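You operate a simulated robot arm through the tools that you are given. There is no shell and no other tool.

You are at the controls of a simulated robot arm. One attempt, no reset.

TASK
Sponge off the smear under the returns tray.
Fine: slide the tray aside and back over the clean patch; leave the sponge in the yellow tub. What is to be rubbed or washed off counts as gone when no trace of it is left.
Where things are to end (x, y in the base frame): returns tray within 40 mm of [840, 400].

The check looks at the end state, three seconds after you hand in, the way a careful person would. Anything else that was tipped, shoved, dropped, spilled or broken makes it a failure.

THE ROBOT
A 6-joint arm with a two-finger gripper, fixed in place. Base frame: the origin is on the floor under the middle of its stand, x ahead of it, y to its left, z up. Units: mm, degrees, N and s.
It reaches about 1572 mm from its shoulder. Its first joint turns from -166.0 to 166.0 degrees. Payload 2.45 kg.
The TCP is the grasp point between the finger pads, 20 mm short of the fingertips. In the tool frame z runs along the fingers and y along their closing line. The gripper opens to 140 mm; its body begins 168 mm behind the TCP.
Orientation is told as [roll, pitch, yaw] about the base's x, y, z axes, in that order, counted from this pose: with the fingers straight down and closing along the base's y, the tool's x points along the base's -x, its y along +y and its z along -z.

THE INTERFACE
- The arm moves only by the tool send_rows. Its argument "commands" is text: rows parted by semicolons, each of 7 numbers parted by spaces: the shift along the base's x, y, z in mm, then the turn, a rotation vector about the base's x, y, z in rad, then the opening, from 0 (shut) to 1 (fully open). In form: x y z rx ry rz fingers; .... A call has 1 to 20 rows; each row is the pose to reach, as a shift and turn from the pose commanded when the call began. A row lasts 0.2 s, in which the tool goes at most 50 mm and 8.6 degrees; a call with a longer step from one row to the next is refused whole, and so is a gripper value outside its range. A pose out of reach is approached as far as the arm can. The call stops where the force on the tool passes 40 N (or 10 N more than at its start, if that is more) or the arm is blocked; 0.2 s more then pass. Each finger travels about 45 mm/s and halts on what it meets, pressing with about 43 N; the grip force reading is that of the motor and also rises with nothing between the fingers. The clock runs only during rows and for 0.2 s after the last one: add rows that repeat a pose to give the fingers time. The reply holds the time, the measured pose of the TCP, the force on the tool along the base axes, the opening and the grip force, in the units named above and with some noise, with the torque about the TCP (base axes, N m) and any sound that the robot's microphone picked up.
- Cameras (640 x 400 px; columns grow to the right, rows downward): "scene" is fixed at [218.3, 649.7, 1445.2]; the picture's right is [-0.61, -0.79, 0.00], its down [-0.42, 0.32, -0.85] and it looks along [0.67, -0.52, -0.53] (base axes); focal length 324 px, centre (320, 200). "wrist" rides on the gripper at [78, 11, -209] in the tool frame; the picture's right is [-0.14, 0.99, 0.00], its down [-0.92, -0.13, -0.37] and it looks along [-0.36, -0.05, 0.93] (tool axes); focal length 280 px, centre (320, 200). There is no depth. A picture from a camera that has moved, and an enlarged one, comes with that camera's place and axes in the base frame and with its lens.
- capture(camera): a new picture of that camera. The clock stands still meanwhile.
- enlarge(camera, box): a new picture of the part [left, top, right, bottom] of that camera's present view, enlarged. The clock stands still meanwhile.
- job_done(): hands the job in; it is judged then, once.

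Places have to be worked out from the pictures, the camera data and where the tool is seen. Open the gripper and draw the arm clear of the work before you hand the job in, unless the task says otherwise.

The tools are called after "Call:" by a JSON object that holds its "fn" and its "kwargs". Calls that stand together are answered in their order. send_rows: Moves the arm, as the interface text tells. Its arguments: {"type":"object","properties":{"commands":{"type":"string"}},"required":["commands"]} The other tools are called the same way: capture (camera) takes a picture; enlarge (camera, box) takes an enlarged picture of a part of a camera's view; job_done () hands the job in.

At the start:

```text
time_s: 0.0
tcp_pos: [699.4, 425.0, 1180.4]
tcp_rot: [0.0, 0.0, 0.0]
force: [0.6, 0.0, 0.1]
wrist_torque: [0.0, 0.01, -0.01]
finger_gap: 140.1
finger_force: 0.2
```

scene: 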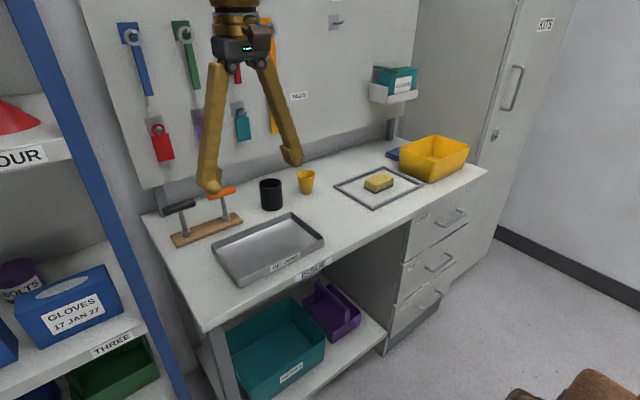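
wrist: 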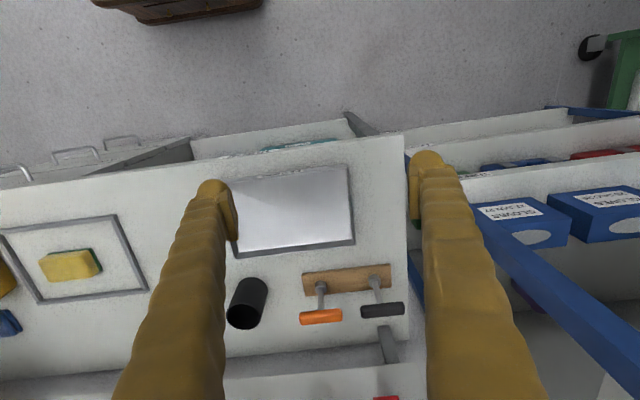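

I start by looking closer at the bench in both cameras to place the tray, sponge and tub.

Call:
{"fn": "enlarge", "kwargs": {"camera": "scene", "box": [140, 160, 340, 290]}}

Call:
{"fn": "enlarge", "kwargs": {"camera": "scene", "box": [320, 120, 500, 230]}}

Call:
{"fn": "enlarge", "kwargs": {"camera": "wrist", "box": [200, 130, 430, 350]}}

```text
3.08 times, centred on (240, 225) of scene
camera zoom: at [218.3, 649.7, 1445.2], right [-0.61, -0.79, 0.0], down [-0.42, 0.32, -0.85], along [0.67, -0.52, -0.53], focal length 996 px, centre (566, 123)
```

zoom: 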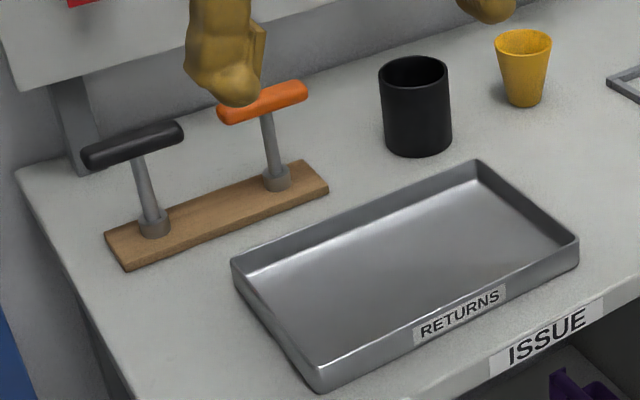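

```text
3.56 times, centred on (410, 175) of scene
camera zoom: at [218.3, 649.7, 1445.2], right [-0.61, -0.79, 0.0], down [-0.42, 0.32, -0.85], along [0.67, -0.52, -0.53], focal length 1151 px, centre (0, 289)
```

zoom: 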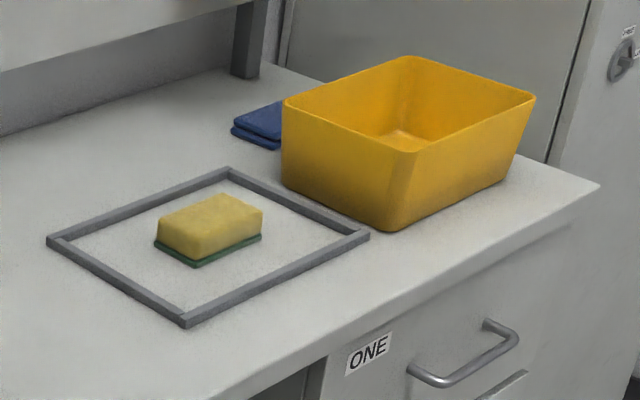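

```text
1.82 times, centred on (315, 240) of wrist
camera zoom: at [620.2, 436.0, 1389.1], right [0.14, 0.99, 0.0], down [0.92, -0.13, 0.37], along [0.37, -0.05, -0.93], focal length 510 px, centre (329, 127)
```

zoom: 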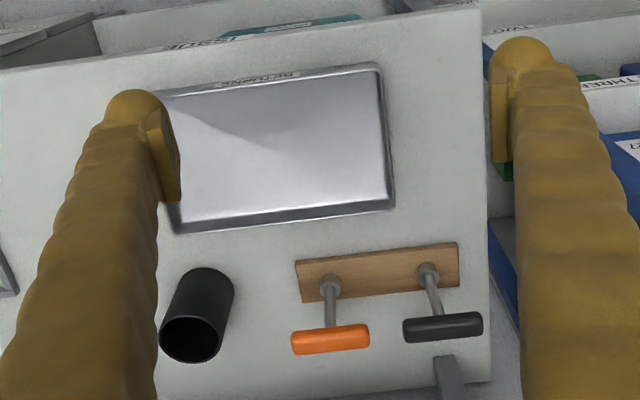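

The tray lies ahead at roughly x 840, y 400 on a bench near z 870, and the sponge sits in a thin frame around (880, -130) with the tub around (850, -400). I move high above the bench towards the sponge to get a wrist view straight down.

Call:
{"fn": "send_rows", "kwargs": {"commands": "8 -46 0 0 0 0 1; 17 -92 0 0 0 0 1; 25 -138 0 0 0 0 1; 34 -184 0 0 0 0 1; 42 -230 0 0 0 0 1; 50 -276 0 0 0 0 1; 59 -322 0 0 0 0 1; 67 -368 0 0 0 0 1; 76 -414 0 0 0 0 1; 84 -460 0 0 0 0 1; 92 -506 0 0 0 0 1; 100 -550 0 0 0 0 1"}}

Call:
{"fn": "capture", "kwargs": {"camera": "wrist"}}

Call:
{"fn": "capture", "kwargs": {"camera": "scene"}}

```text
time_s: 2.6
tcp_pos: [799.3, -126.5, 1181.6]
tcp_rot: [0.1, 0.0, 0.0]
force: [-0.3, -0.9, -0.3]
wrist_torque: [0.0, -0.01, 0.03]
finger_gap: 140.1
finger_force: 0.0
```

```text
taken
camera wrist: at [720.6, -114.7, 1389.6], right [0.14, 0.99, 0.0], down [0.92, -0.13, 0.37], along [0.37, -0.05, -0.93], focal length 280 px, centre (320, 200)
```

wrist: 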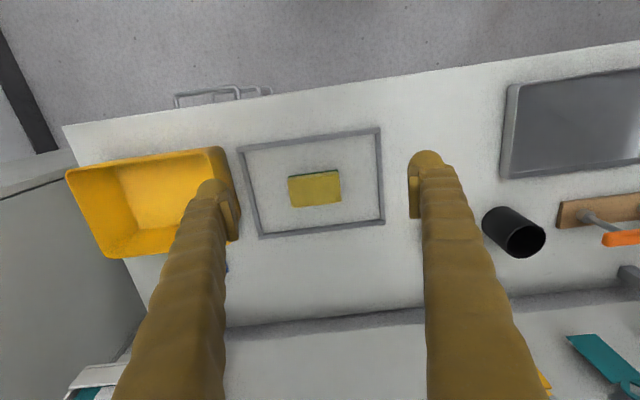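

```text
taken
```

scene: 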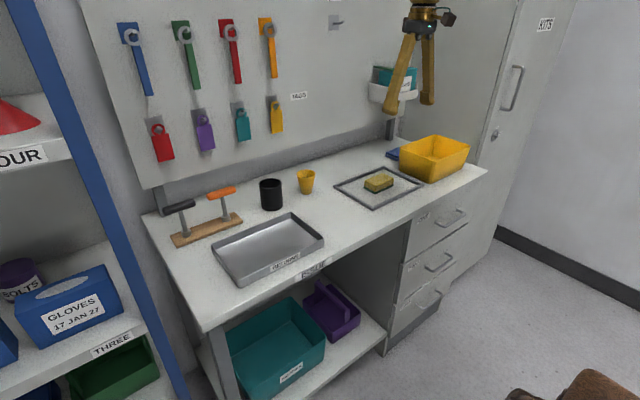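

The sponge sits aligned with the base axes near (890, -147), and the frame's near edge is at y ≈ -14. The tray seems to span x 760–935 and y 205–468, so its centre is about (848, 337). I go over the tray for a clear look at its rims.

Call:
{"fn": "send_rows", "kwargs": {"commands": "0 46 0 0 0 0 1; 0 92 0 0 0 0 1; 0 138 0 0 0 0 1; 0 184 0 0 0 0 1; 0 230 0 0 0 0 1; 0 276 0 0 0 0 1; 0 322 0 0 0 0 1; 0 368 0 0 0 0 1; 0 414 0 0 0 0 1; 0 450 0 0 0 0 1; 0 462 0 0 0 0 1; 0 462 0 0 0 0 1"}}

Call:
{"fn": "capture", "kwargs": {"camera": "wrist"}}

Call:
{"fn": "enlarge", "kwargs": {"camera": "wrist", "box": [220, 100, 460, 250]}}

```text
time_s: 5.2
tcp_pos: [798.3, 336.0, 1181.5]
tcp_rot: [0.0, -0.1, 0.0]
force: [0.5, -0.1, 0.7]
wrist_torque: [0.01, 0.01, -0.02]
finger_gap: 139.8
finger_force: 0.1
```

```text
taken
camera wrist: at [720.2, 347.6, 1389.1], right [0.14, 0.99, 0.0], down [0.92, -0.13, 0.37], along [0.37, -0.05, -0.93], focal length 280 px, centre (320, 200)
```

wrist: 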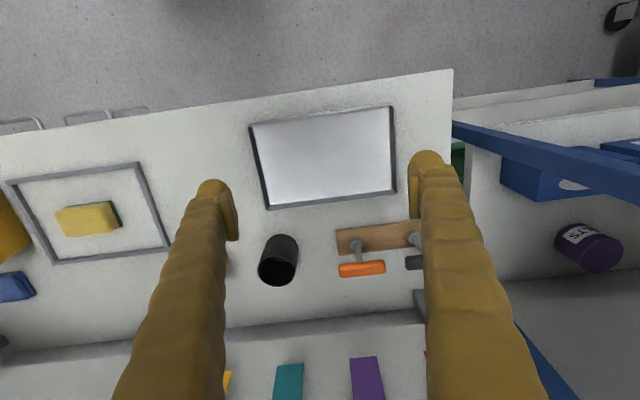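

```text
2.67 times, centred on (340, 175) of wrist
camera zoom: at [720.2, 347.6, 1389.1], right [0.14, 0.99, 0.0], down [0.92, -0.13, 0.37], along [0.37, -0.05, -0.93], focal length 748 px, centre (267, 267)
```

zoom: 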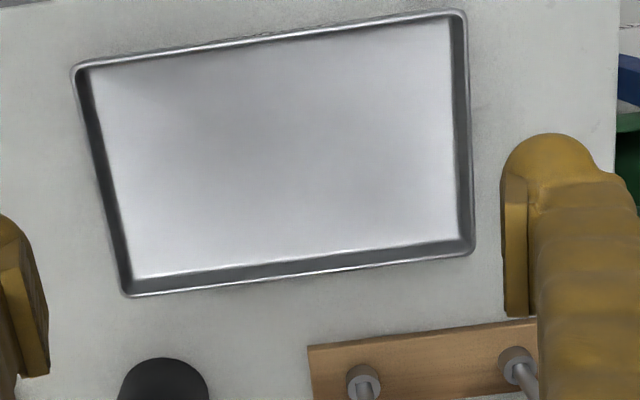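

Rim corners back-project to x 762–930, y 211–470, so the tray centre is near (846, 341). I move over the middle of its -y wall with the fingers half closed and come down to a safe height to look again.

Call:
{"fn": "send_rows", "kwargs": {"commands": "12 -31 0 0 0 0 0.8; 24 -62 0 0 0 0 0.6; 36 -94 0 0 0 0 0.45; 48 -125 0 0 0 0 0.4; 48 -125 -45 0 0 0 0.4; 48 -125 -90 0 0 0 0.4; 48 -125 -135 0 0 0 0.4; 48 -125 -180 0 0 0 0.4; 48 -125 -220 0 0 0 0.4; 48 -125 -230 0 0 0 0.4; 48 -125 -230 0 0 0 0.4"}}

Call:
{"fn": "capture", "kwargs": {"camera": "wrist"}}

Call:
{"fn": "enlarge", "kwargs": {"camera": "scene", "box": [180, 120, 380, 290]}}

```text
time_s: 7.6
tcp_pos: [845.6, 213.1, 951.5]
tcp_rot: [0.1, 0.0, 0.0]
force: [0.6, 0.7, -0.5]
wrist_torque: [0.02, -0.04, 0.0]
finger_gap: 55.8
finger_force: 0.0
```

```text
taken
camera wrist: at [767.9, 223.7, 1159.8], right [0.14, 0.99, 0.0], down [0.92, -0.13, 0.37], along [0.37, -0.05, -0.93], focal length 280 px, centre (320, 200)
```

wrist: 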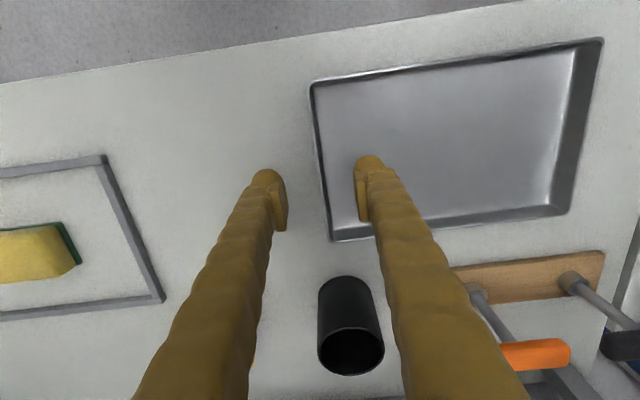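

```text
2.35 times, centred on (280, 205) of scene
camera zoom: at [218.3, 649.7, 1445.2], right [-0.61, -0.79, 0.0], down [-0.42, 0.32, -0.85], along [0.67, -0.52, -0.53], focal length 762 px, centre (414, 188)
```

zoom: 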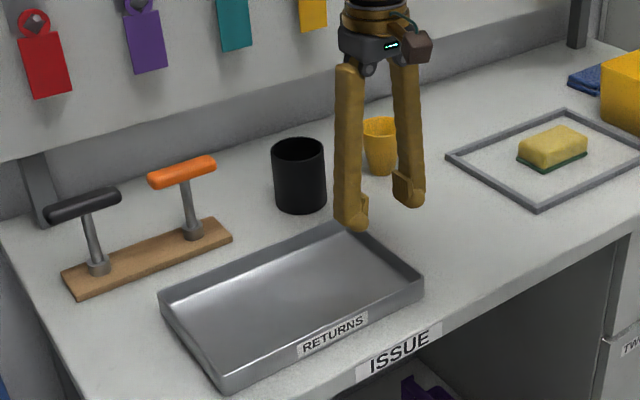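

The fingers straddle the -y wall (rim near y 213, z about 885), and the bench is about z 850. I lower until the tips are about 10 mm above the bench and then close on the wall.

Call:
{"fn": "send_rows", "kwargs": {"commands": "0 0 -30 0 0 0 0.4; 0 0 -50 0 0 0 0.4; 0 0 -60 0 0 0 0.4; 0 0 -67 0 0 0 0.4; 0 0 -67 0 0 0 0.4"}}

Call:
{"fn": "capture", "kwargs": {"camera": "wrist"}}

Call:
{"fn": "enlarge", "kwargs": {"camera": "scene", "box": [230, 170, 350, 290]}}

```text
time_s: 8.8
tcp_pos: [847.2, 210.7, 883.9]
tcp_rot: [0.0, -0.1, 0.0]
force: [-0.9, 0.4, -0.1]
wrist_torque: [-0.02, 0.01, 0.03]
finger_gap: 55.8
finger_force: 0.1
```

```text
taken
camera wrist: at [768.0, 222.7, 1092.2], right [0.14, 0.99, 0.0], down [0.92, -0.13, 0.37], along [0.37, -0.05, -0.93], focal length 280 px, centre (320, 200)
```

wrist: 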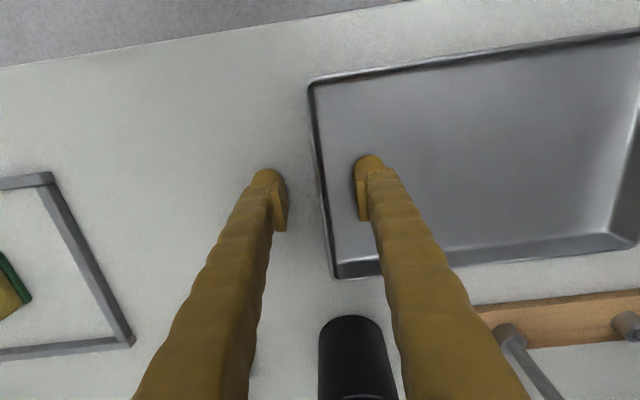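

```text
3.33 times, centred on (290, 230) of scene
camera zoom: at [218.3, 649.7, 1445.2], right [-0.61, -0.79, 0.0], down [-0.42, 0.32, -0.85], along [0.67, -0.52, -0.53], focal length 1079 px, centre (420, 100)
```

zoom: 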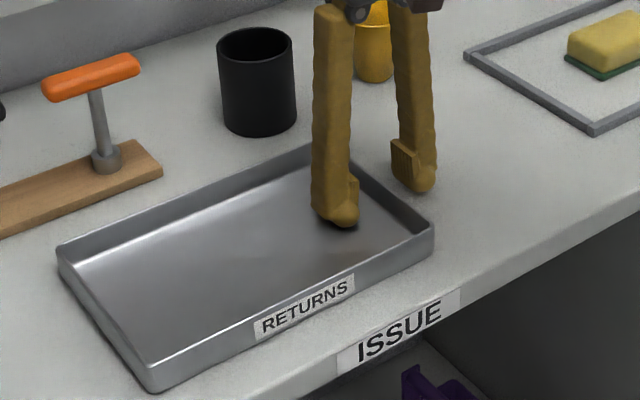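

The wall is between the pads and no contact force shows; I close the fingers on it.

Call:
{"fn": "send_rows", "kwargs": {"commands": "0 0 0 0 0 0 0.3; 0 0 0 0 0 0 0.2; 0 0 0 0 0 0 0.1; 0 0 0 0 0 0 0; 0 0 0 0 0 0 0; 0 0 0 0 0 0 0; 0 0 0 0 0 0 0"}}

Call:
{"fn": "capture", "kwargs": {"camera": "wrist"}}

```text
time_s: 10.4
tcp_pos: [847.0, 211.1, 884.8]
tcp_rot: [0.0, -0.2, 0.0]
force: [-0.4, -3.0, 4.7]
wrist_torque: [-0.02, -0.02, 0.02]
finger_gap: 5.9
finger_force: 31.9
```

```text
taken
camera wrist: at [768.0, 222.7, 1092.4], right [0.14, 0.99, 0.0], down [0.92, -0.13, 0.37], along [0.37, -0.05, -0.93], focal length 280 px, centre (320, 200)
```

wrist: 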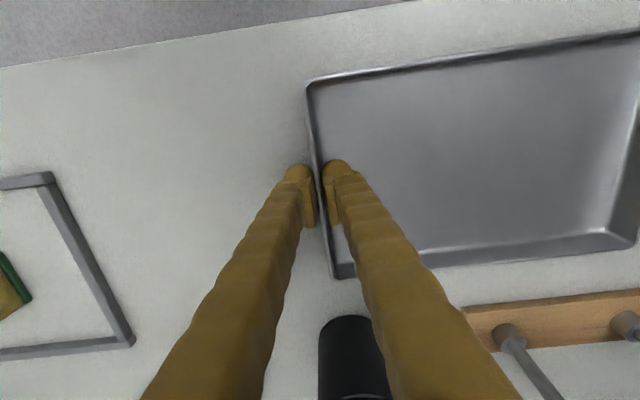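

Gripped with a 5.9 mm gap on the wall. I drag the tray towards -y by 170 mm in small steps, which keeps it short of the sponge frame.

Call:
{"fn": "send_rows", "kwargs": {"commands": "0 -5 0 0 0 0 0; 0 -14 0 0 0 0 0; 0 -23 0 0 0 0 0; 0 -32 0 0 0 0 0; 0 -41 0 0 0 0 0; 0 -50 0 0 0 0 0; 0 -59 0 0 0 0 0; 0 -68 0 0 0 0 0; 0 -77 0 0 0 0 0; 0 -86 0 0 0 0 0; 0 -95 0 0 0 0 0; 0 -104 0 0 0 0 0; 0 -113 0 0 0 0 0; 0 -122 0 0 0 0 0; 0 -131 0 0 0 0 0; 0 -140 0 0 0 0 0; 0 -149 0 0 0 0 0; 0 -158 0 0 0 0 0; 0 -166 0 0 0 0 0; 0 -170 0 0 0 0 0"}}

Call:
{"fn": "capture", "kwargs": {"camera": "wrist"}}

Call:
{"fn": "capture", "kwargs": {"camera": "scene"}}

Call:
{"fn": "enlarge", "kwargs": {"camera": "scene", "box": [170, 170, 370, 300]}}

```text
time_s: 14.6
tcp_pos: [848.0, 42.2, 883.5]
tcp_rot: [-0.1, -0.1, 0.0]
force: [-0.2, 11.7, 26.5]
wrist_torque: [0.28, -0.08, 0.02]
finger_gap: 5.8
finger_force: 32.4
```

```text
taken
camera wrist: at [768.2, 53.2, 1092.1], right [0.14, 0.99, 0.0], down [0.92, -0.13, 0.37], along [0.37, -0.05, -0.93], focal length 280 px, centre (320, 200)
```

wrist: 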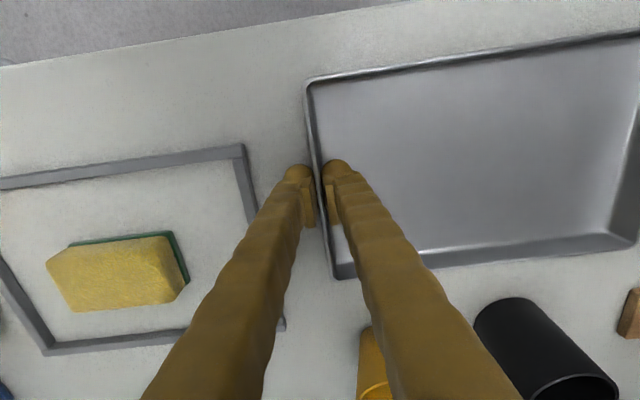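

```text
taken
```

scene: 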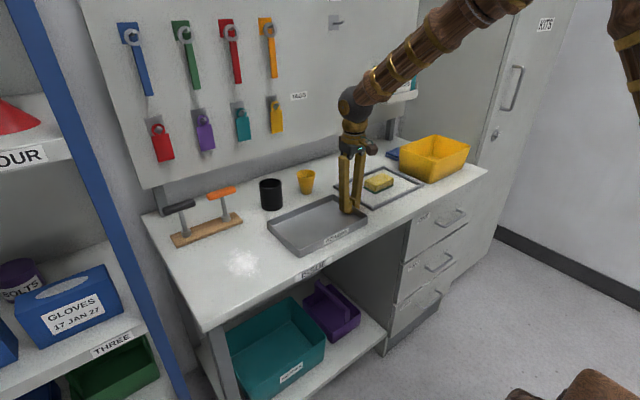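

```text
3.08 times, centred on (270, 235) of scene
camera zoom: at [218.3, 649.7, 1445.2], right [-0.61, -0.79, 0.0], down [-0.42, 0.32, -0.85], along [0.67, -0.52, -0.53], focal length 996 px, centre (474, 92)
```

zoom: 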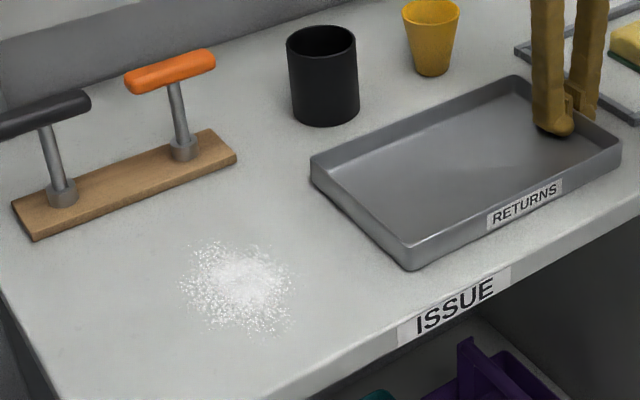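

The tray slid cleanly and a white powdery smear is exposed around (846, 420), about 110–125 mm across, well clear of the tray. I open the fingers slightly (the frame is near) and lift straight up.

Call:
{"fn": "send_rows", "kwargs": {"commands": "0 0 0 0 0 0 0.1; 0 0 0 0 0 0 0.2; 0 0 0 0 0 0 0.2; 0 0 15 0 0 0 0.2; 0 0 40 0 0 0 0.2; 0 0 80 0 0 0 0.2; 0 0 120 0 0 0 0.2; 0 0 150 0 0 0 0.3"}}

Call:
{"fn": "capture", "kwargs": {"camera": "wrist"}}

Call:
{"fn": "enlarge", "kwargs": {"camera": "scene", "box": [320, 120, 500, 230]}}

```text
time_s: 16.4
tcp_pos: [847.7, 41.1, 1033.8]
tcp_rot: [0.0, -0.1, 0.1]
force: [-0.8, 0.5, -0.3]
wrist_torque: [0.01, 0.02, 0.01]
finger_gap: 42.2
finger_force: 0.1
```

```text
taken
camera wrist: at [768.4, 52.6, 1242.4], right [0.14, 0.99, 0.0], down [0.92, -0.13, 0.37], along [0.37, -0.05, -0.93], focal length 280 px, centre (320, 200)
```

wrist: 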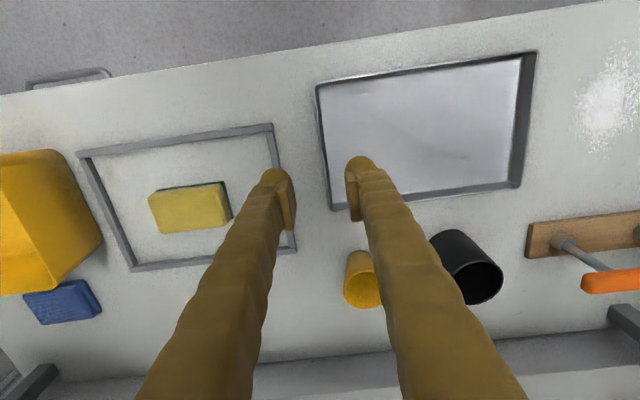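

```text
3.56 times, centred on (410, 175) of scene
camera zoom: at [218.3, 649.7, 1445.2], right [-0.61, -0.79, 0.0], down [-0.42, 0.32, -0.85], along [0.67, -0.52, -0.53], focal length 1151 px, centre (0, 289)
```

zoom: 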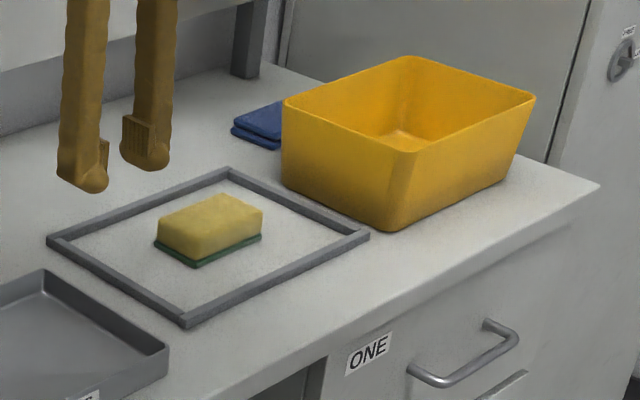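

The tray stayed put and the sponge looks to be at about (894, -144). I move over it with the fingers fully open and look straight down.

Call:
{"fn": "send_rows", "kwargs": {"commands": "9 -37 0 0 0 0 0.5; 18 -74 0 0 0 0 0.7; 27 -111 0 0 0 0 0.9; 36 -148 0 0 0 0 1; 45 -185 0 0 0 0 1; 45 -185 0 0 0 0 1; 45 -185 0 0 0 0 1"}}

Call:
{"fn": "capture", "kwargs": {"camera": "wrist"}}

Call:
{"fn": "enlarge", "kwargs": {"camera": "scene", "box": [320, 120, 500, 230]}}

```text
time_s: 18.0
tcp_pos: [892.4, -143.1, 1034.8]
tcp_rot: [0.0, -0.1, 0.0]
force: [0.3, 0.8, 0.0]
wrist_torque: [0.0, -0.03, -0.01]
finger_gap: 140.0
finger_force: 0.0
```

```text
taken
camera wrist: at [813.5, -132.0, 1242.3], right [0.14, 0.99, 0.0], down [0.92, -0.13, 0.37], along [0.37, -0.05, -0.93], focal length 280 px, centre (320, 200)
```

wrist: 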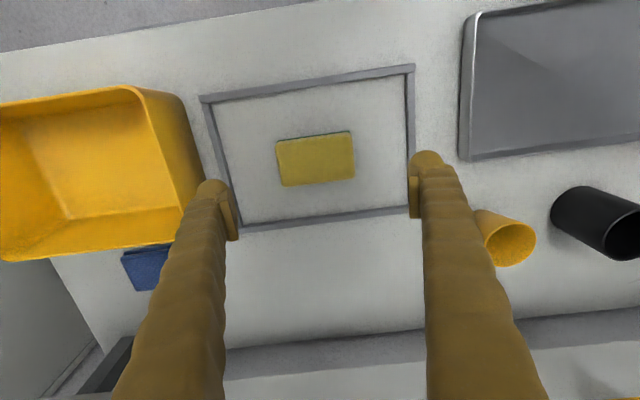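

```text
3.56 times, centred on (410, 175) of scene
camera zoom: at [218.3, 649.7, 1445.2], right [-0.61, -0.79, 0.0], down [-0.42, 0.32, -0.85], along [0.67, -0.52, -0.53], focal length 1151 px, centre (0, 289)
```

zoom: 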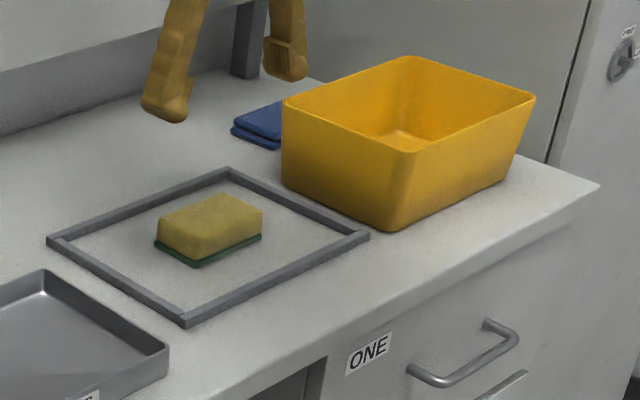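

The sponge centre works out at about (897, -148), top near z 890, inside the frame with room for the fingers. I line up and descend to about 11 mm fingertip clearance.

Call:
{"fn": "send_rows", "kwargs": {"commands": "5 -5 -30 0 0 0 1; 5 -5 -70 0 0 0 1; 5 -5 -105 0 0 0 1; 5 -5 -125 0 0 0 1; 5 -5 -140 0 0 0 1; 5 -5 -149 0 0 0 1; 5 -5 -149 0 0 0 1"}}

Call:
{"fn": "capture", "kwargs": {"camera": "wrist"}}

Call:
{"fn": "enlarge", "kwargs": {"camera": "scene", "box": [320, 120, 450, 230]}}

```text
time_s: 19.6
tcp_pos: [897.3, -148.6, 885.4]
tcp_rot: [0.0, 0.0, 0.0]
force: [-0.6, 0.2, -0.6]
wrist_torque: [-0.03, 0.02, -0.02]
finger_gap: 139.8
finger_force: 0.2
```

```text
taken
camera wrist: at [818.1, -137.3, 1093.1], right [0.14, 0.99, 0.0], down [0.92, -0.13, 0.37], along [0.37, -0.05, -0.93], focal length 280 px, centre (320, 200)
```

wrist: 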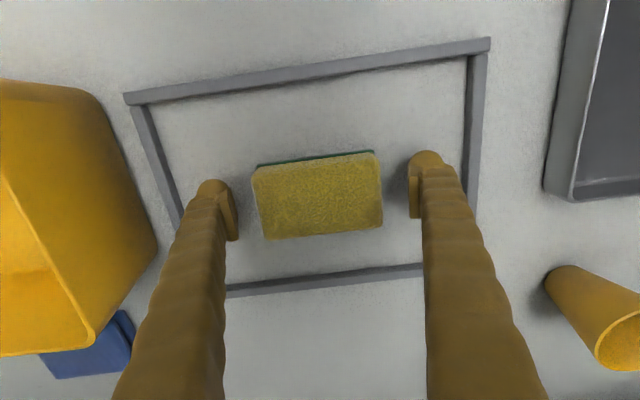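

```text
3.64 times, centred on (385, 175) of scene
camera zoom: at [218.3, 649.7, 1445.2], right [-0.61, -0.79, 0.0], down [-0.42, 0.32, -0.85], along [0.67, -0.52, -0.53], focal length 1177 px, centre (84, 291)
```

zoom: 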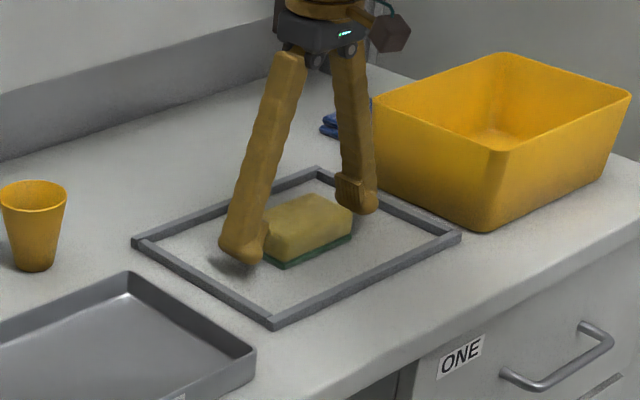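

The sponge sits centred between the fingers; I close on it.

Call:
{"fn": "send_rows", "kwargs": {"commands": "0 -1 0 0 0 0 0.85; 0 -1 0 0 0 0 0.75; 0 -1 0 0 0 0 0.65; 0 -1 0 0 0 0 0.55; 0 -1 0 0 0 0 0.5; 0 -1 0 0 0 0 0.5; 0 -1 0 0 0 0 0.5"}}

Call:
{"fn": "capture", "kwargs": {"camera": "wrist"}}

```text
time_s: 21.2
tcp_pos: [897.5, -150.5, 885.6]
tcp_rot: [0.1, -0.1, 0.0]
force: [-0.3, -0.4, 2.1]
wrist_torque: [0.01, 0.05, -0.03]
finger_gap: 99.1
finger_force: 43.5
```

```text
taken
camera wrist: at [818.0, -138.2, 1093.2], right [0.14, 0.99, 0.0], down [0.92, -0.13, 0.37], along [0.37, -0.05, -0.93], focal length 280 px, centre (320, 200)
```

wrist: 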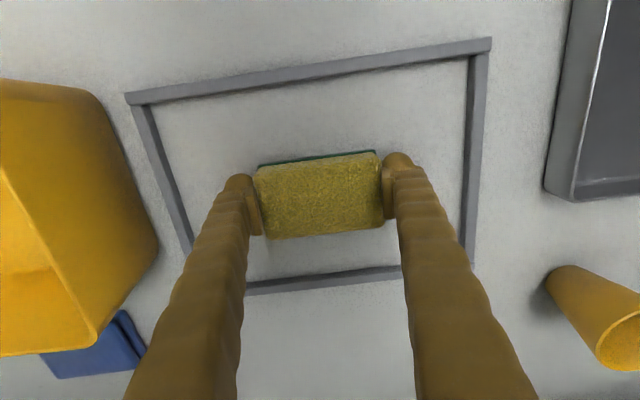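

The sponge is held at a 99 mm gap with full grip force. I lift it 100 mm and check it.

Call:
{"fn": "send_rows", "kwargs": {"commands": "0 0 10 0 0 0 0.5; 0 0 30 0 0 0 0.5; 0 0 60 0 0 0 0.5; 0 0 90 0 0 0 0.5; 0 0 110 0 0 0 0.5; 0 0 110 0 0 0 0.5"}}

Call:
{"fn": "capture", "kwargs": {"camera": "wrist"}}

Call:
{"fn": "enlarge", "kwargs": {"camera": "scene", "box": [320, 120, 450, 230]}}

```text
time_s: 22.6
tcp_pos: [896.7, -148.2, 996.0]
tcp_rot: [-0.1, -0.1, 0.0]
force: [0.1, -0.1, -0.3]
wrist_torque: [0.01, 0.02, 0.01]
finger_gap: 98.4
finger_force: 42.6
```

```text
taken
camera wrist: at [817.8, -138.2, 1203.3], right [0.14, 0.99, 0.0], down [0.92, -0.13, 0.37], along [0.37, -0.05, -0.93], focal length 280 px, centre (320, 200)
```

wrist: 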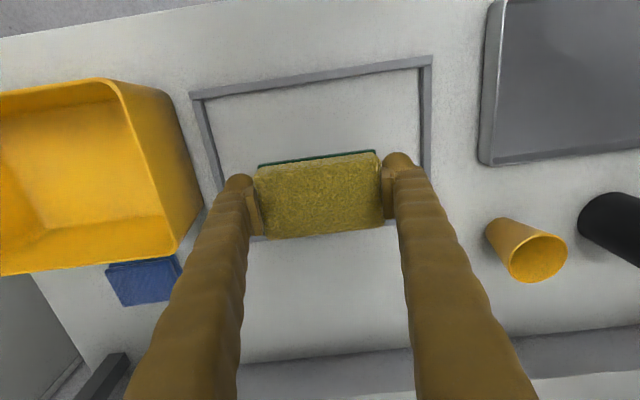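

```text
3.64 times, centred on (385, 175) of scene
camera zoom: at [218.3, 649.7, 1445.2], right [-0.61, -0.79, 0.0], down [-0.42, 0.32, -0.85], along [0.67, -0.52, -0.53], focal length 1177 px, centre (84, 291)
```

zoom: 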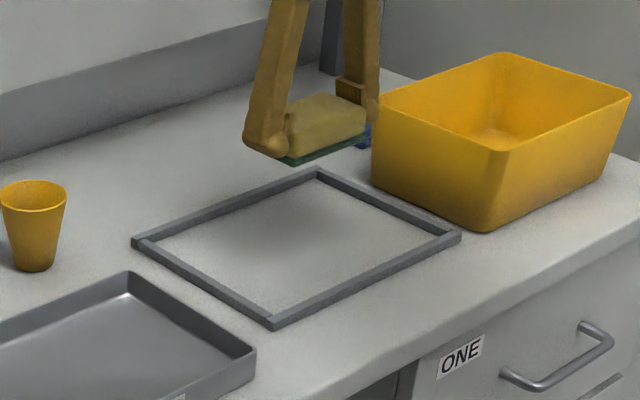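

The sponge is firmly held. I carry it high over the tray to above the smear at about (846, 420).

Call:
{"fn": "send_rows", "kwargs": {"commands": "-8 44 0 0 0 0 0.5; -16 88 0 0 0 0 0.5; -24 132 0 0 0 0 0.5; -32 176 0 0 0 0 0.5; -40 220 0 0 0 0 0.5; -46 264 0 0 0 0 0.5; -51 308 0 0 0 0 0.5; -51 352 0 0 0 0 0.5; -51 396 0 0 0 0 0.5; -51 440 0 0 0 0 0.5; -51 484 0 0 0 0 0.5; -51 528 0 0 0 0 0.5; -51 560 0 0 0 0 0.5; -51 570 0 0 0 0 0.5; -51 570 0 0 0 0 0.5"}}

Call:
{"fn": "capture", "kwargs": {"camera": "wrist"}}

Call:
{"fn": "enlarge", "kwargs": {"camera": "scene", "box": [140, 150, 340, 290]}}

```text
time_s: 25.8
tcp_pos: [845.9, 422.0, 995.3]
tcp_rot: [-0.1, -0.1, 0.1]
force: [0.1, 0.2, -0.8]
wrist_torque: [-0.01, -0.01, -0.01]
finger_gap: 98.6
finger_force: 43.7
```

```text
taken
camera wrist: at [767.1, 432.7, 1203.3], right [0.14, 0.99, 0.0], down [0.92, -0.13, 0.37], along [0.37, -0.05, -0.93], focal length 280 px, centre (320, 200)
```

wrist: 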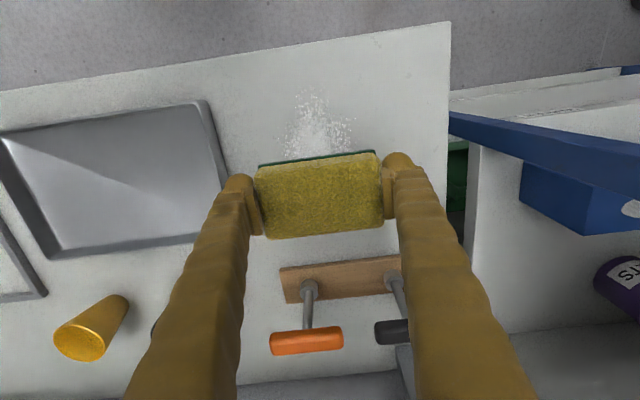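

```text
2.86 times, centred on (240, 220) of scene
camera zoom: at [218.3, 649.7, 1445.2], right [-0.61, -0.79, 0.0], down [-0.42, 0.32, -0.85], along [0.67, -0.52, -0.53], focal length 925 px, centre (549, 143)
```

zoom: 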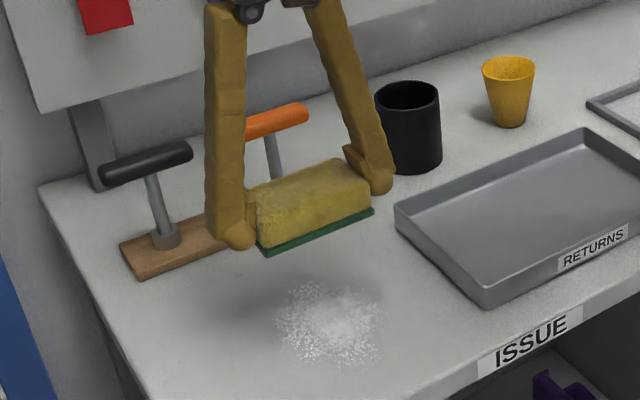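

The smear spans roughly x 770–900, y 368–475. I lower the sponge at the near side of it (x about 786), stopping just at bench contact to read the force.

Call:
{"fn": "send_rows", "kwargs": {"commands": "-30 0 -30 0 0 0 0.5; -60 0 -65 0 0 0 0.5; -60 0 -90 0 0 0 0.5; -60 0 -102 0 0 0 0.5; -60 0 -107 0 0 0 0.5; -60 0 -109 0 0 0 0.5; -60 0 -111 0 0 0 0.5; -60 0 -111 0 0 0 0.5"}}

Call:
{"fn": "capture", "kwargs": {"camera": "wrist"}}

Call:
{"fn": "enlarge", "kwargs": {"camera": "scene", "box": [140, 150, 340, 290]}}

```text
time_s: 27.6
tcp_pos: [787.3, 420.1, 886.5]
tcp_rot: [0.2, -0.2, 0.1]
force: [-2.1, -1.7, 30.2]
wrist_torque: [-0.22, 0.31, -0.03]
finger_gap: 98.2
finger_force: 43.2
```

```text
taken
camera wrist: at [707.3, 431.7, 1093.6], right [0.14, 0.99, 0.0], down [0.92, -0.13, 0.37], along [0.37, -0.05, -0.93], focal length 280 px, centre (320, 200)
```

wrist: 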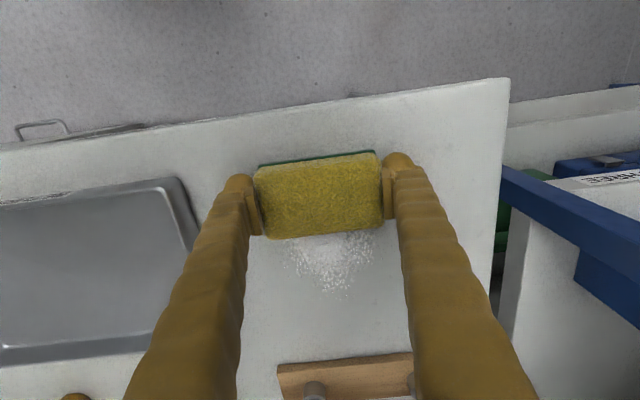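

```text
2.86 times, centred on (240, 220) of scene
camera zoom: at [218.3, 649.7, 1445.2], right [-0.61, -0.79, 0.0], down [-0.42, 0.32, -0.85], along [0.67, -0.52, -0.53], focal length 925 px, centre (549, 143)
```

zoom: 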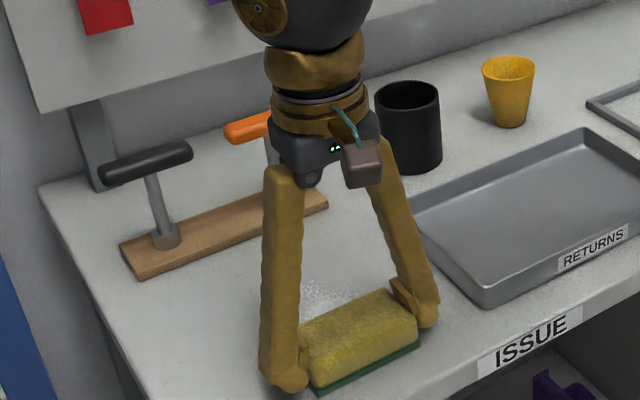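

Contact gives 30 N downward, a bit firm, so I back off about 1.5 mm and make the first stroke in +x across the smear.

Call:
{"fn": "send_rows", "kwargs": {"commands": "0 0 1.5 0 0 0 0.5; 10 0 1.5 0 0 0 0.5; 20 0 1.5 0 0 0 0.5; 30 0 1.5 0 0 0 0.5; 40 0 1.5 0 0 0 0.5; 50 0 1.5 0 0 0 0.5; 60 0 1.5 0 0 0 0.5; 70 0 1.5 0 0 0 0.5; 80 0 1.5 0 0 0 0.5; 90 0 1.5 0 0 0 0.5; 100 0 1.5 0 0 0 0.5; 110 0 1.5 0 0 0 0.5; 120 0 1.5 0 0 0 0.5; 130 0 1.5 0 0 0 0.5"}}

Call:
{"fn": "capture", "kwargs": {"camera": "wrist"}}

Call:
{"fn": "enlarge", "kwargs": {"camera": "scene", "box": [140, 150, 340, 290]}}

```text
time_s: 30.6
tcp_pos: [916.0, 419.9, 885.6]
tcp_rot: [0.1, 0.0, 0.0]
force: [-3.6, -1.2, 7.4]
wrist_torque: [0.09, 0.12, 0.01]
finger_gap: 98.8
finger_force: 43.3
```

```text
taken
camera wrist: at [837.0, 431.7, 1093.8], right [0.14, 0.99, 0.0], down [0.92, -0.13, 0.37], along [0.37, -0.05, -0.93], focal length 280 px, centre (320, 200)
```

wrist: 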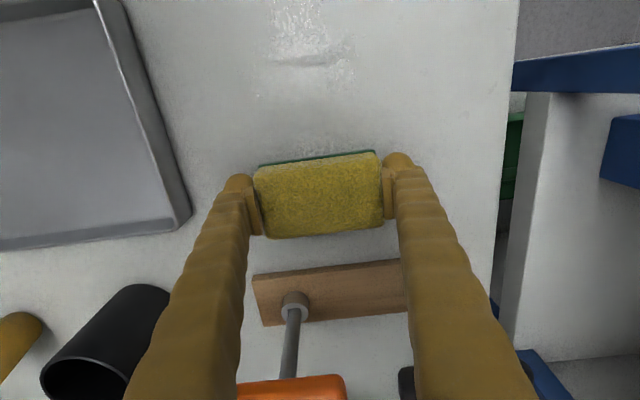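

```text
2.86 times, centred on (240, 220) of scene
camera zoom: at [218.3, 649.7, 1445.2], right [-0.61, -0.79, 0.0], down [-0.42, 0.32, -0.85], along [0.67, -0.52, -0.53], focal length 925 px, centre (549, 143)
```

zoom: 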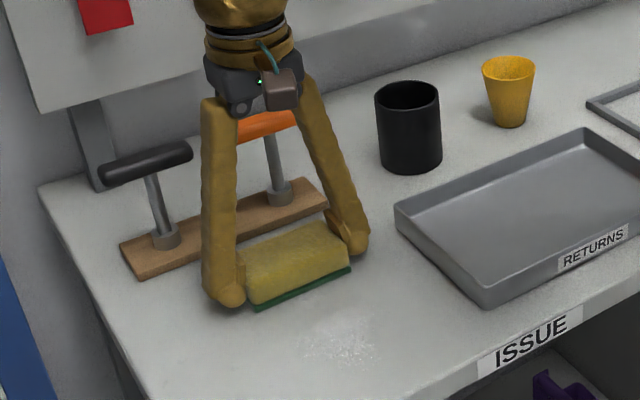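

The stroke wiped much of it; remaining traces lie at the near side and the sponge is now pressing at only 7 N. I press slightly more and stroke back, then shift to a lane at y ≈ 395.

Call:
{"fn": "send_rows", "kwargs": {"commands": "0 0 -0.8 0 0 0 0.5; -12 0 -1 0 0 0 0.5; -24 0 -1 0 0 0 0.5; -36 0 -1 0 0 0 0.5; -48 0 -1 0 0 0 0.5; -60 0 -1 0 0 0 0.5; -72 0 -1 0 0 0 0.5; -84 0 -1 0 0 0 0.5; -96 0 -1 0 0 0 0.5; -108 0 -1 0 0 0 0.5; -120 0 -1 0 0 0 0.5; -132 0 -1 0 0 0 0.5; -144 0 -1 0 0 0 0.5; -150 0 -1 0 0 0 0.5; -150 -10 -1 0 0 0 0.5; -150 -20 -1 0 0 0 0.5; -150 -26 -1 0 0 0 0.5; -140 -26 -1 0 0 0 0.5; -130 -26 -1 0 0 0 0.5; -120 -26 -1 0 0 0 0.5"}}

Call:
{"fn": "capture", "kwargs": {"camera": "wrist"}}

Call:
{"fn": "enlarge", "kwargs": {"camera": "scene", "box": [140, 150, 340, 290]}}

```text
time_s: 33.6
tcp_pos: [767.9, 420.0, 885.4]
tcp_rot: [0.0, -0.1, 0.0]
force: [-0.5, -2.2, 10.7]
wrist_torque: [0.03, 0.16, 0.03]
finger_gap: 98.6
finger_force: 43.9
stopped in row 14: the force on the tool passed its limit at 41 N (the readings are from after the stop); the commanded pose is now the measured one
```

```text
taken
camera wrist: at [689.1, 432.3, 1093.3], right [0.14, 0.99, 0.0], down [0.92, -0.13, 0.37], along [0.37, -0.05, -0.93], focal length 280 px, centre (320, 200)
```

wrist: 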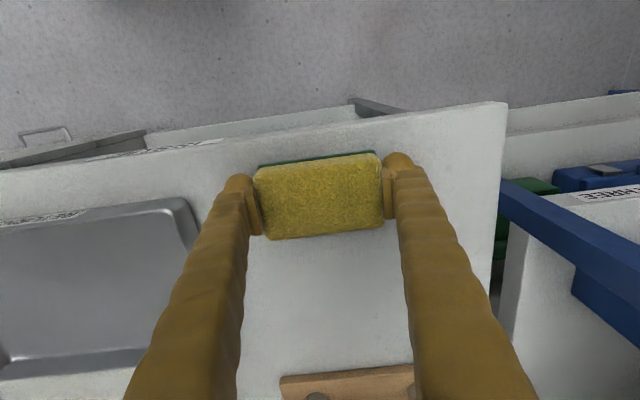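

```text
2.86 times, centred on (240, 220) of scene
camera zoom: at [218.3, 649.7, 1445.2], right [-0.61, -0.79, 0.0], down [-0.42, 0.32, -0.85], along [0.67, -0.52, -0.53], focal length 925 px, centre (549, 143)
```

zoom: 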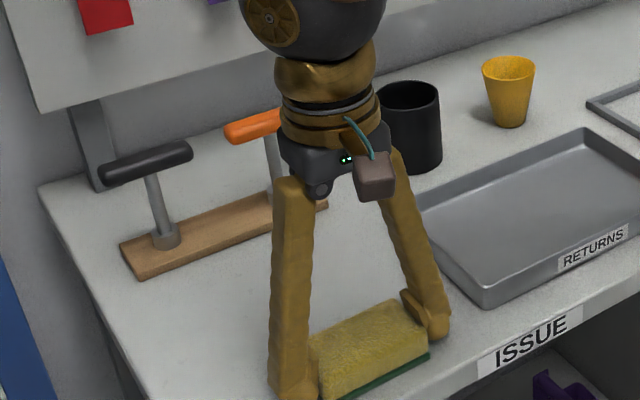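

The pass hit the 40 N guard at its near end, but the visible area now looks clean. I continue with lighter pressure in the lanes y ≈ 397 and then y ≈ 445.

Call:
{"fn": "send_rows", "kwargs": {"commands": "0 -8 0.5 0 0 0 0.5; 0 -16 0.5 0 0 0 0.5; 0 -24 0.5 0 0 0 0.5; 10 -24 0.4 0 0 0 0.5; 20 -24 0.3 0 0 0 0.5; 30 -24 0.2 0 0 0 0.5; 40 -24 0.1 0 0 0 0.5; 50 -24 0 0 0 0 0.5; 60 -24 -0.2 0 0 0 0.5; 70 -24 -0.3 0 0 0 0.5; 80 -24 -0.4 0 0 0 0.5; 90 -24 -0.5 0 0 0 0.5; 100 -24 -0.6 0 0 0 0.5; 110 -24 -0.7 0 0 0 0.5; 120 -24 -0.8 0 0 0 0.5; 130 -24 -0.9 0 0 0 0.5; 140 -24 -1 0 0 0 0.5; 148 -24 -1 0 0 0 0.5; 148 -12 -1 0 0 0 0.5; 148 0 -1 0 0 0 0.5"}}

Call:
{"fn": "capture", "kwargs": {"camera": "wrist"}}

Call:
{"fn": "enlarge", "kwargs": {"camera": "scene", "box": [160, 200, 300, 290]}}

```text
time_s: 36.8
tcp_pos: [884.0, 395.5, 885.3]
tcp_rot: [0.0, -0.2, 0.1]
force: [0.8, 0.0, 8.5]
wrist_torque: [0.0, 0.08, 0.0]
finger_gap: 98.6
finger_force: 42.5
stopped in row 15: the force on the tool passed its limit at 41 N (the readings are from after the stop); the commanded pose is now the measured one
```

```text
taken
camera wrist: at [805.7, 407.9, 1093.1], right [0.14, 0.99, 0.0], down [0.92, -0.13, 0.37], along [0.37, -0.05, -0.93], focal length 280 px, centre (320, 200)
```

wrist: 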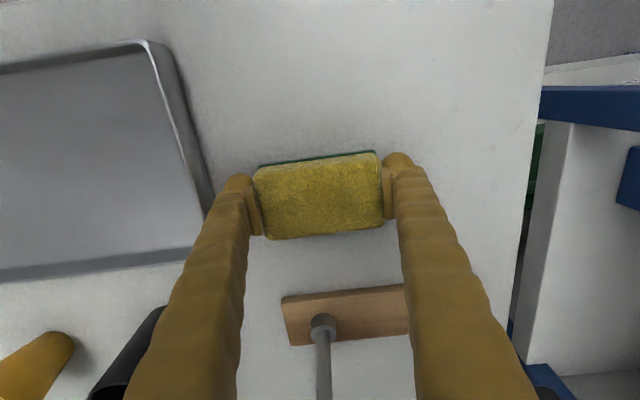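

```text
4.44 times, centred on (230, 245) of scene
camera zoom: at [218.3, 649.7, 1445.2], right [-0.61, -0.79, 0.0], down [-0.42, 0.32, -0.85], along [0.67, -0.52, -0.53], focal length 1439 px, centre (720, 0)
```

zoom: 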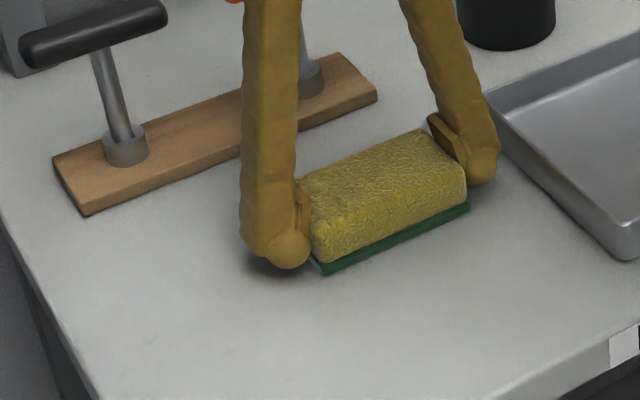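

The near area looks clean; the force guard tripped again, so I continue lighter. Next: over to the y ≈ 446 lane and a stroke back in -x.

Call:
{"fn": "send_rows", "kwargs": {"commands": "8 0 0.5 0 0 0 0.5; 16 0 0.5 0 0 0 0.5; 24 0 0.5 0 0 0 0.5; 24 12 0.5 0 0 0 0.5; 24 24 0.5 0 0 0 0.5; 24 36 0.5 0 0 0 0.5; 24 50 0.5 0 0 0 0.5; 12 50 0.5 0 0 0 0.5; 0 50 0.5 0 0 0 0.5; -12 50 0.5 0 0 0 0.5; -24 50 0.5 0 0 0 0.5; -36 50 0.5 0 0 0 0.5; -48 50 0.6 0 0 0 0.5; -60 50 0.7 0 0 0 0.5; -72 50 0.8 0 0 0 0.5; -84 50 0.9 0 0 0 0.5; -96 50 1 0 0 0 0.5; -108 50 1 0 0 0 0.5; -116 50 1 0 0 0 0.5"}}

Call:
{"fn": "capture", "kwargs": {"camera": "wrist"}}

Call:
{"fn": "enlarge", "kwargs": {"camera": "scene", "box": [160, 200, 300, 290]}}

```text
time_s: 40.8
tcp_pos: [768.2, 446.8, 884.9]
tcp_rot: [0.0, -0.2, 0.0]
force: [2.6, -0.2, 8.6]
wrist_torque: [0.02, 0.06, -0.02]
finger_gap: 98.5
finger_force: 43.3
```

```text
taken
camera wrist: at [689.4, 458.2, 1093.4], right [0.14, 0.99, 0.0], down [0.92, -0.13, 0.37], along [0.37, -0.05, -0.93], focal length 280 px, centre (320, 200)
```

wrist: 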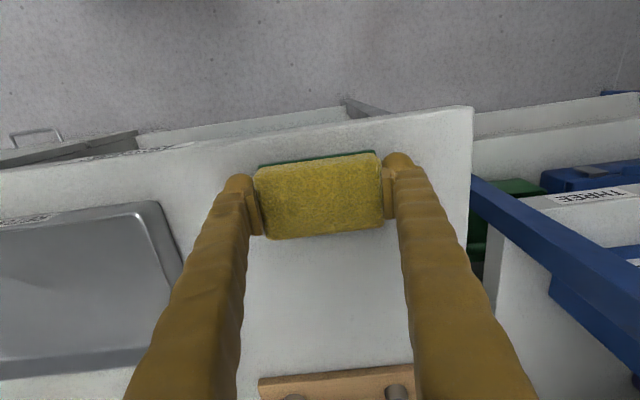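

```text
4.44 times, centred on (230, 245) of scene
camera zoom: at [218.3, 649.7, 1445.2], right [-0.61, -0.79, 0.0], down [-0.42, 0.32, -0.85], along [0.67, -0.52, -0.53], focal length 1439 px, centre (720, 0)
```

zoom: 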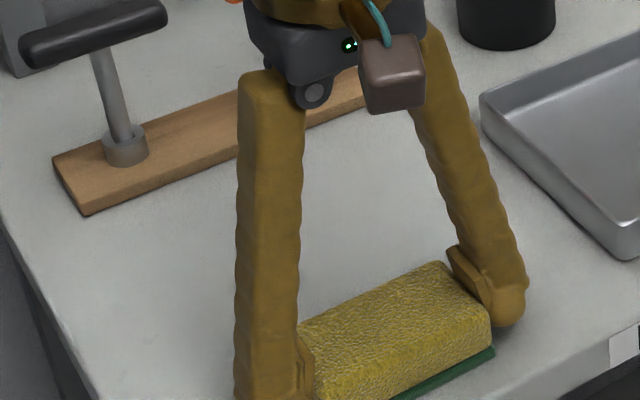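

Looks clean, but I make one more central pass at y ≈ 420 and then lift to inspect the whole patch.

Call:
{"fn": "send_rows", "kwargs": {"commands": "0 -13 0 0 0 0 0.5; 0 -26 0 0 0 0 0.5; 11 -26 0 0 0 0 0.5; 22 -26 0 0 0 0 0.5; 33 -26 0 0 0 0 0.5; 44 -26 0 0 0 0 0.5; 55 -26 0 0 0 0 0.5; 66 -26 0 0 0 0 0.5; 77 -26 0 0 0 0 0.5; 88 -26 0 0 0 0 0.5; 99 -26 0 0 0 0 0.5; 110 -26 0 0 0 0 0.5; 121 -26 0 0 0 0 0.5; 132 -26 0 0 0 0 0.5; 140 -26 0 0 0 0 0.5; 140 -26 20 0 0 0 0.5; 140 -26 60 0 0 0 0.5; 140 -26 100 0 0 0 0.5; 140 -26 140 0 0 0 0.5"}}

Call:
{"fn": "capture", "kwargs": {"camera": "wrist"}}

Call:
{"fn": "enlarge", "kwargs": {"camera": "scene", "box": [160, 200, 300, 290]}}

```text
time_s: 44.8
tcp_pos: [907.5, 421.2, 1024.7]
tcp_rot: [0.0, -0.1, 0.0]
force: [-0.4, -0.3, -0.9]
wrist_torque: [-0.04, 0.02, 0.0]
finger_gap: 98.7
finger_force: 42.8
```

```text
taken
camera wrist: at [829.9, 432.1, 1232.6], right [0.14, 0.99, 0.0], down [0.92, -0.13, 0.37], along [0.37, -0.05, -0.93], focal length 280 px, centre (320, 200)
```

wrist: 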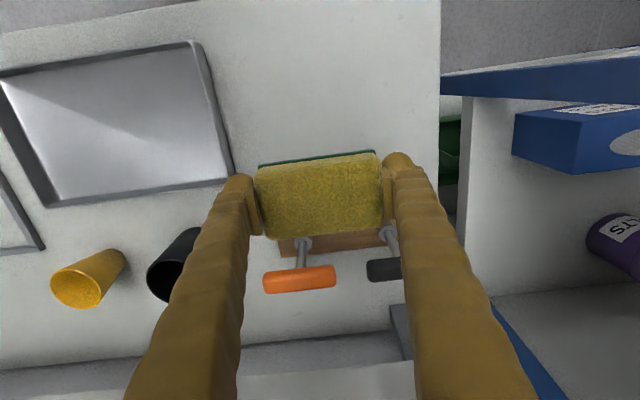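

```text
4.44 times, centred on (230, 245) of scene
camera zoom: at [218.3, 649.7, 1445.2], right [-0.61, -0.79, 0.0], down [-0.42, 0.32, -0.85], along [0.67, -0.52, -0.53], focal length 1439 px, centre (720, 0)
```

zoom: 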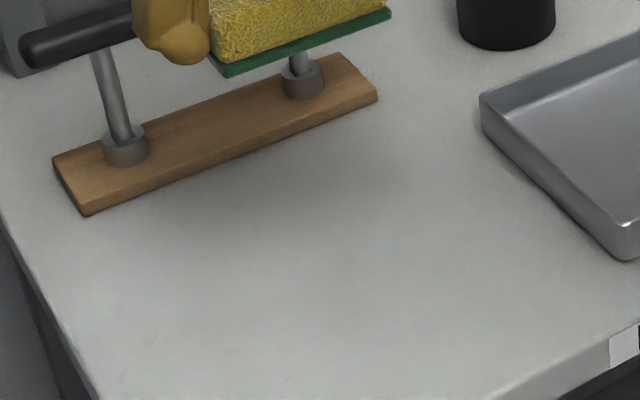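

From the scene camera no trace is left. I enlarge both views over the patch to look for faint specks.

Call:
{"fn": "enlarge", "kwargs": {"camera": "wrist", "box": [210, 10, 440, 155]}}

Call:
{"fn": "enlarge", "kwargs": {"camera": "scene", "box": [205, 230, 285, 285]}}

```text
2.76 times, centred on (325, 82) of wrist
camera zoom: at [829.9, 432.1, 1232.6], right [0.14, 0.99, 0.0], down [0.92, -0.13, 0.37], along [0.37, -0.05, -0.93], focal length 774 px, centre (306, 524)
```

zoom: 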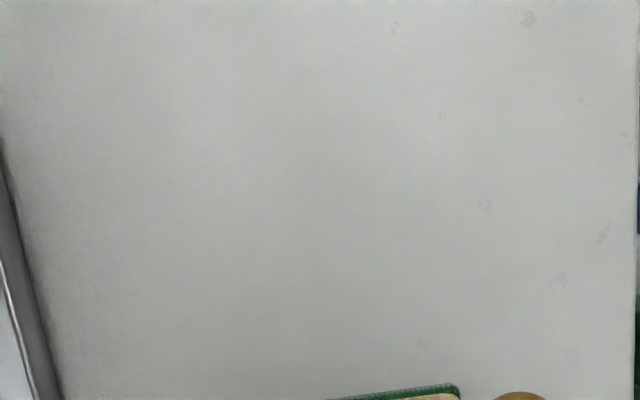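

```text
7.27 times, centred on (245, 258) of scene
camera zoom: at [218.3, 649.7, 1445.2], right [-0.61, -0.79, 0.0], down [-0.42, 0.32, -0.85], along [0.67, -0.52, -0.53], focal length 2354 px, centre (866, -218)
```

zoom: 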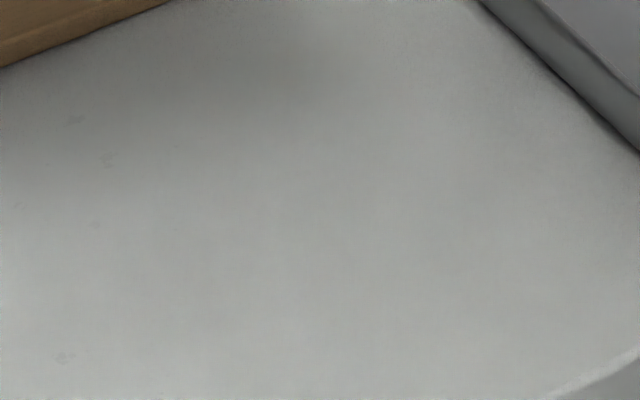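

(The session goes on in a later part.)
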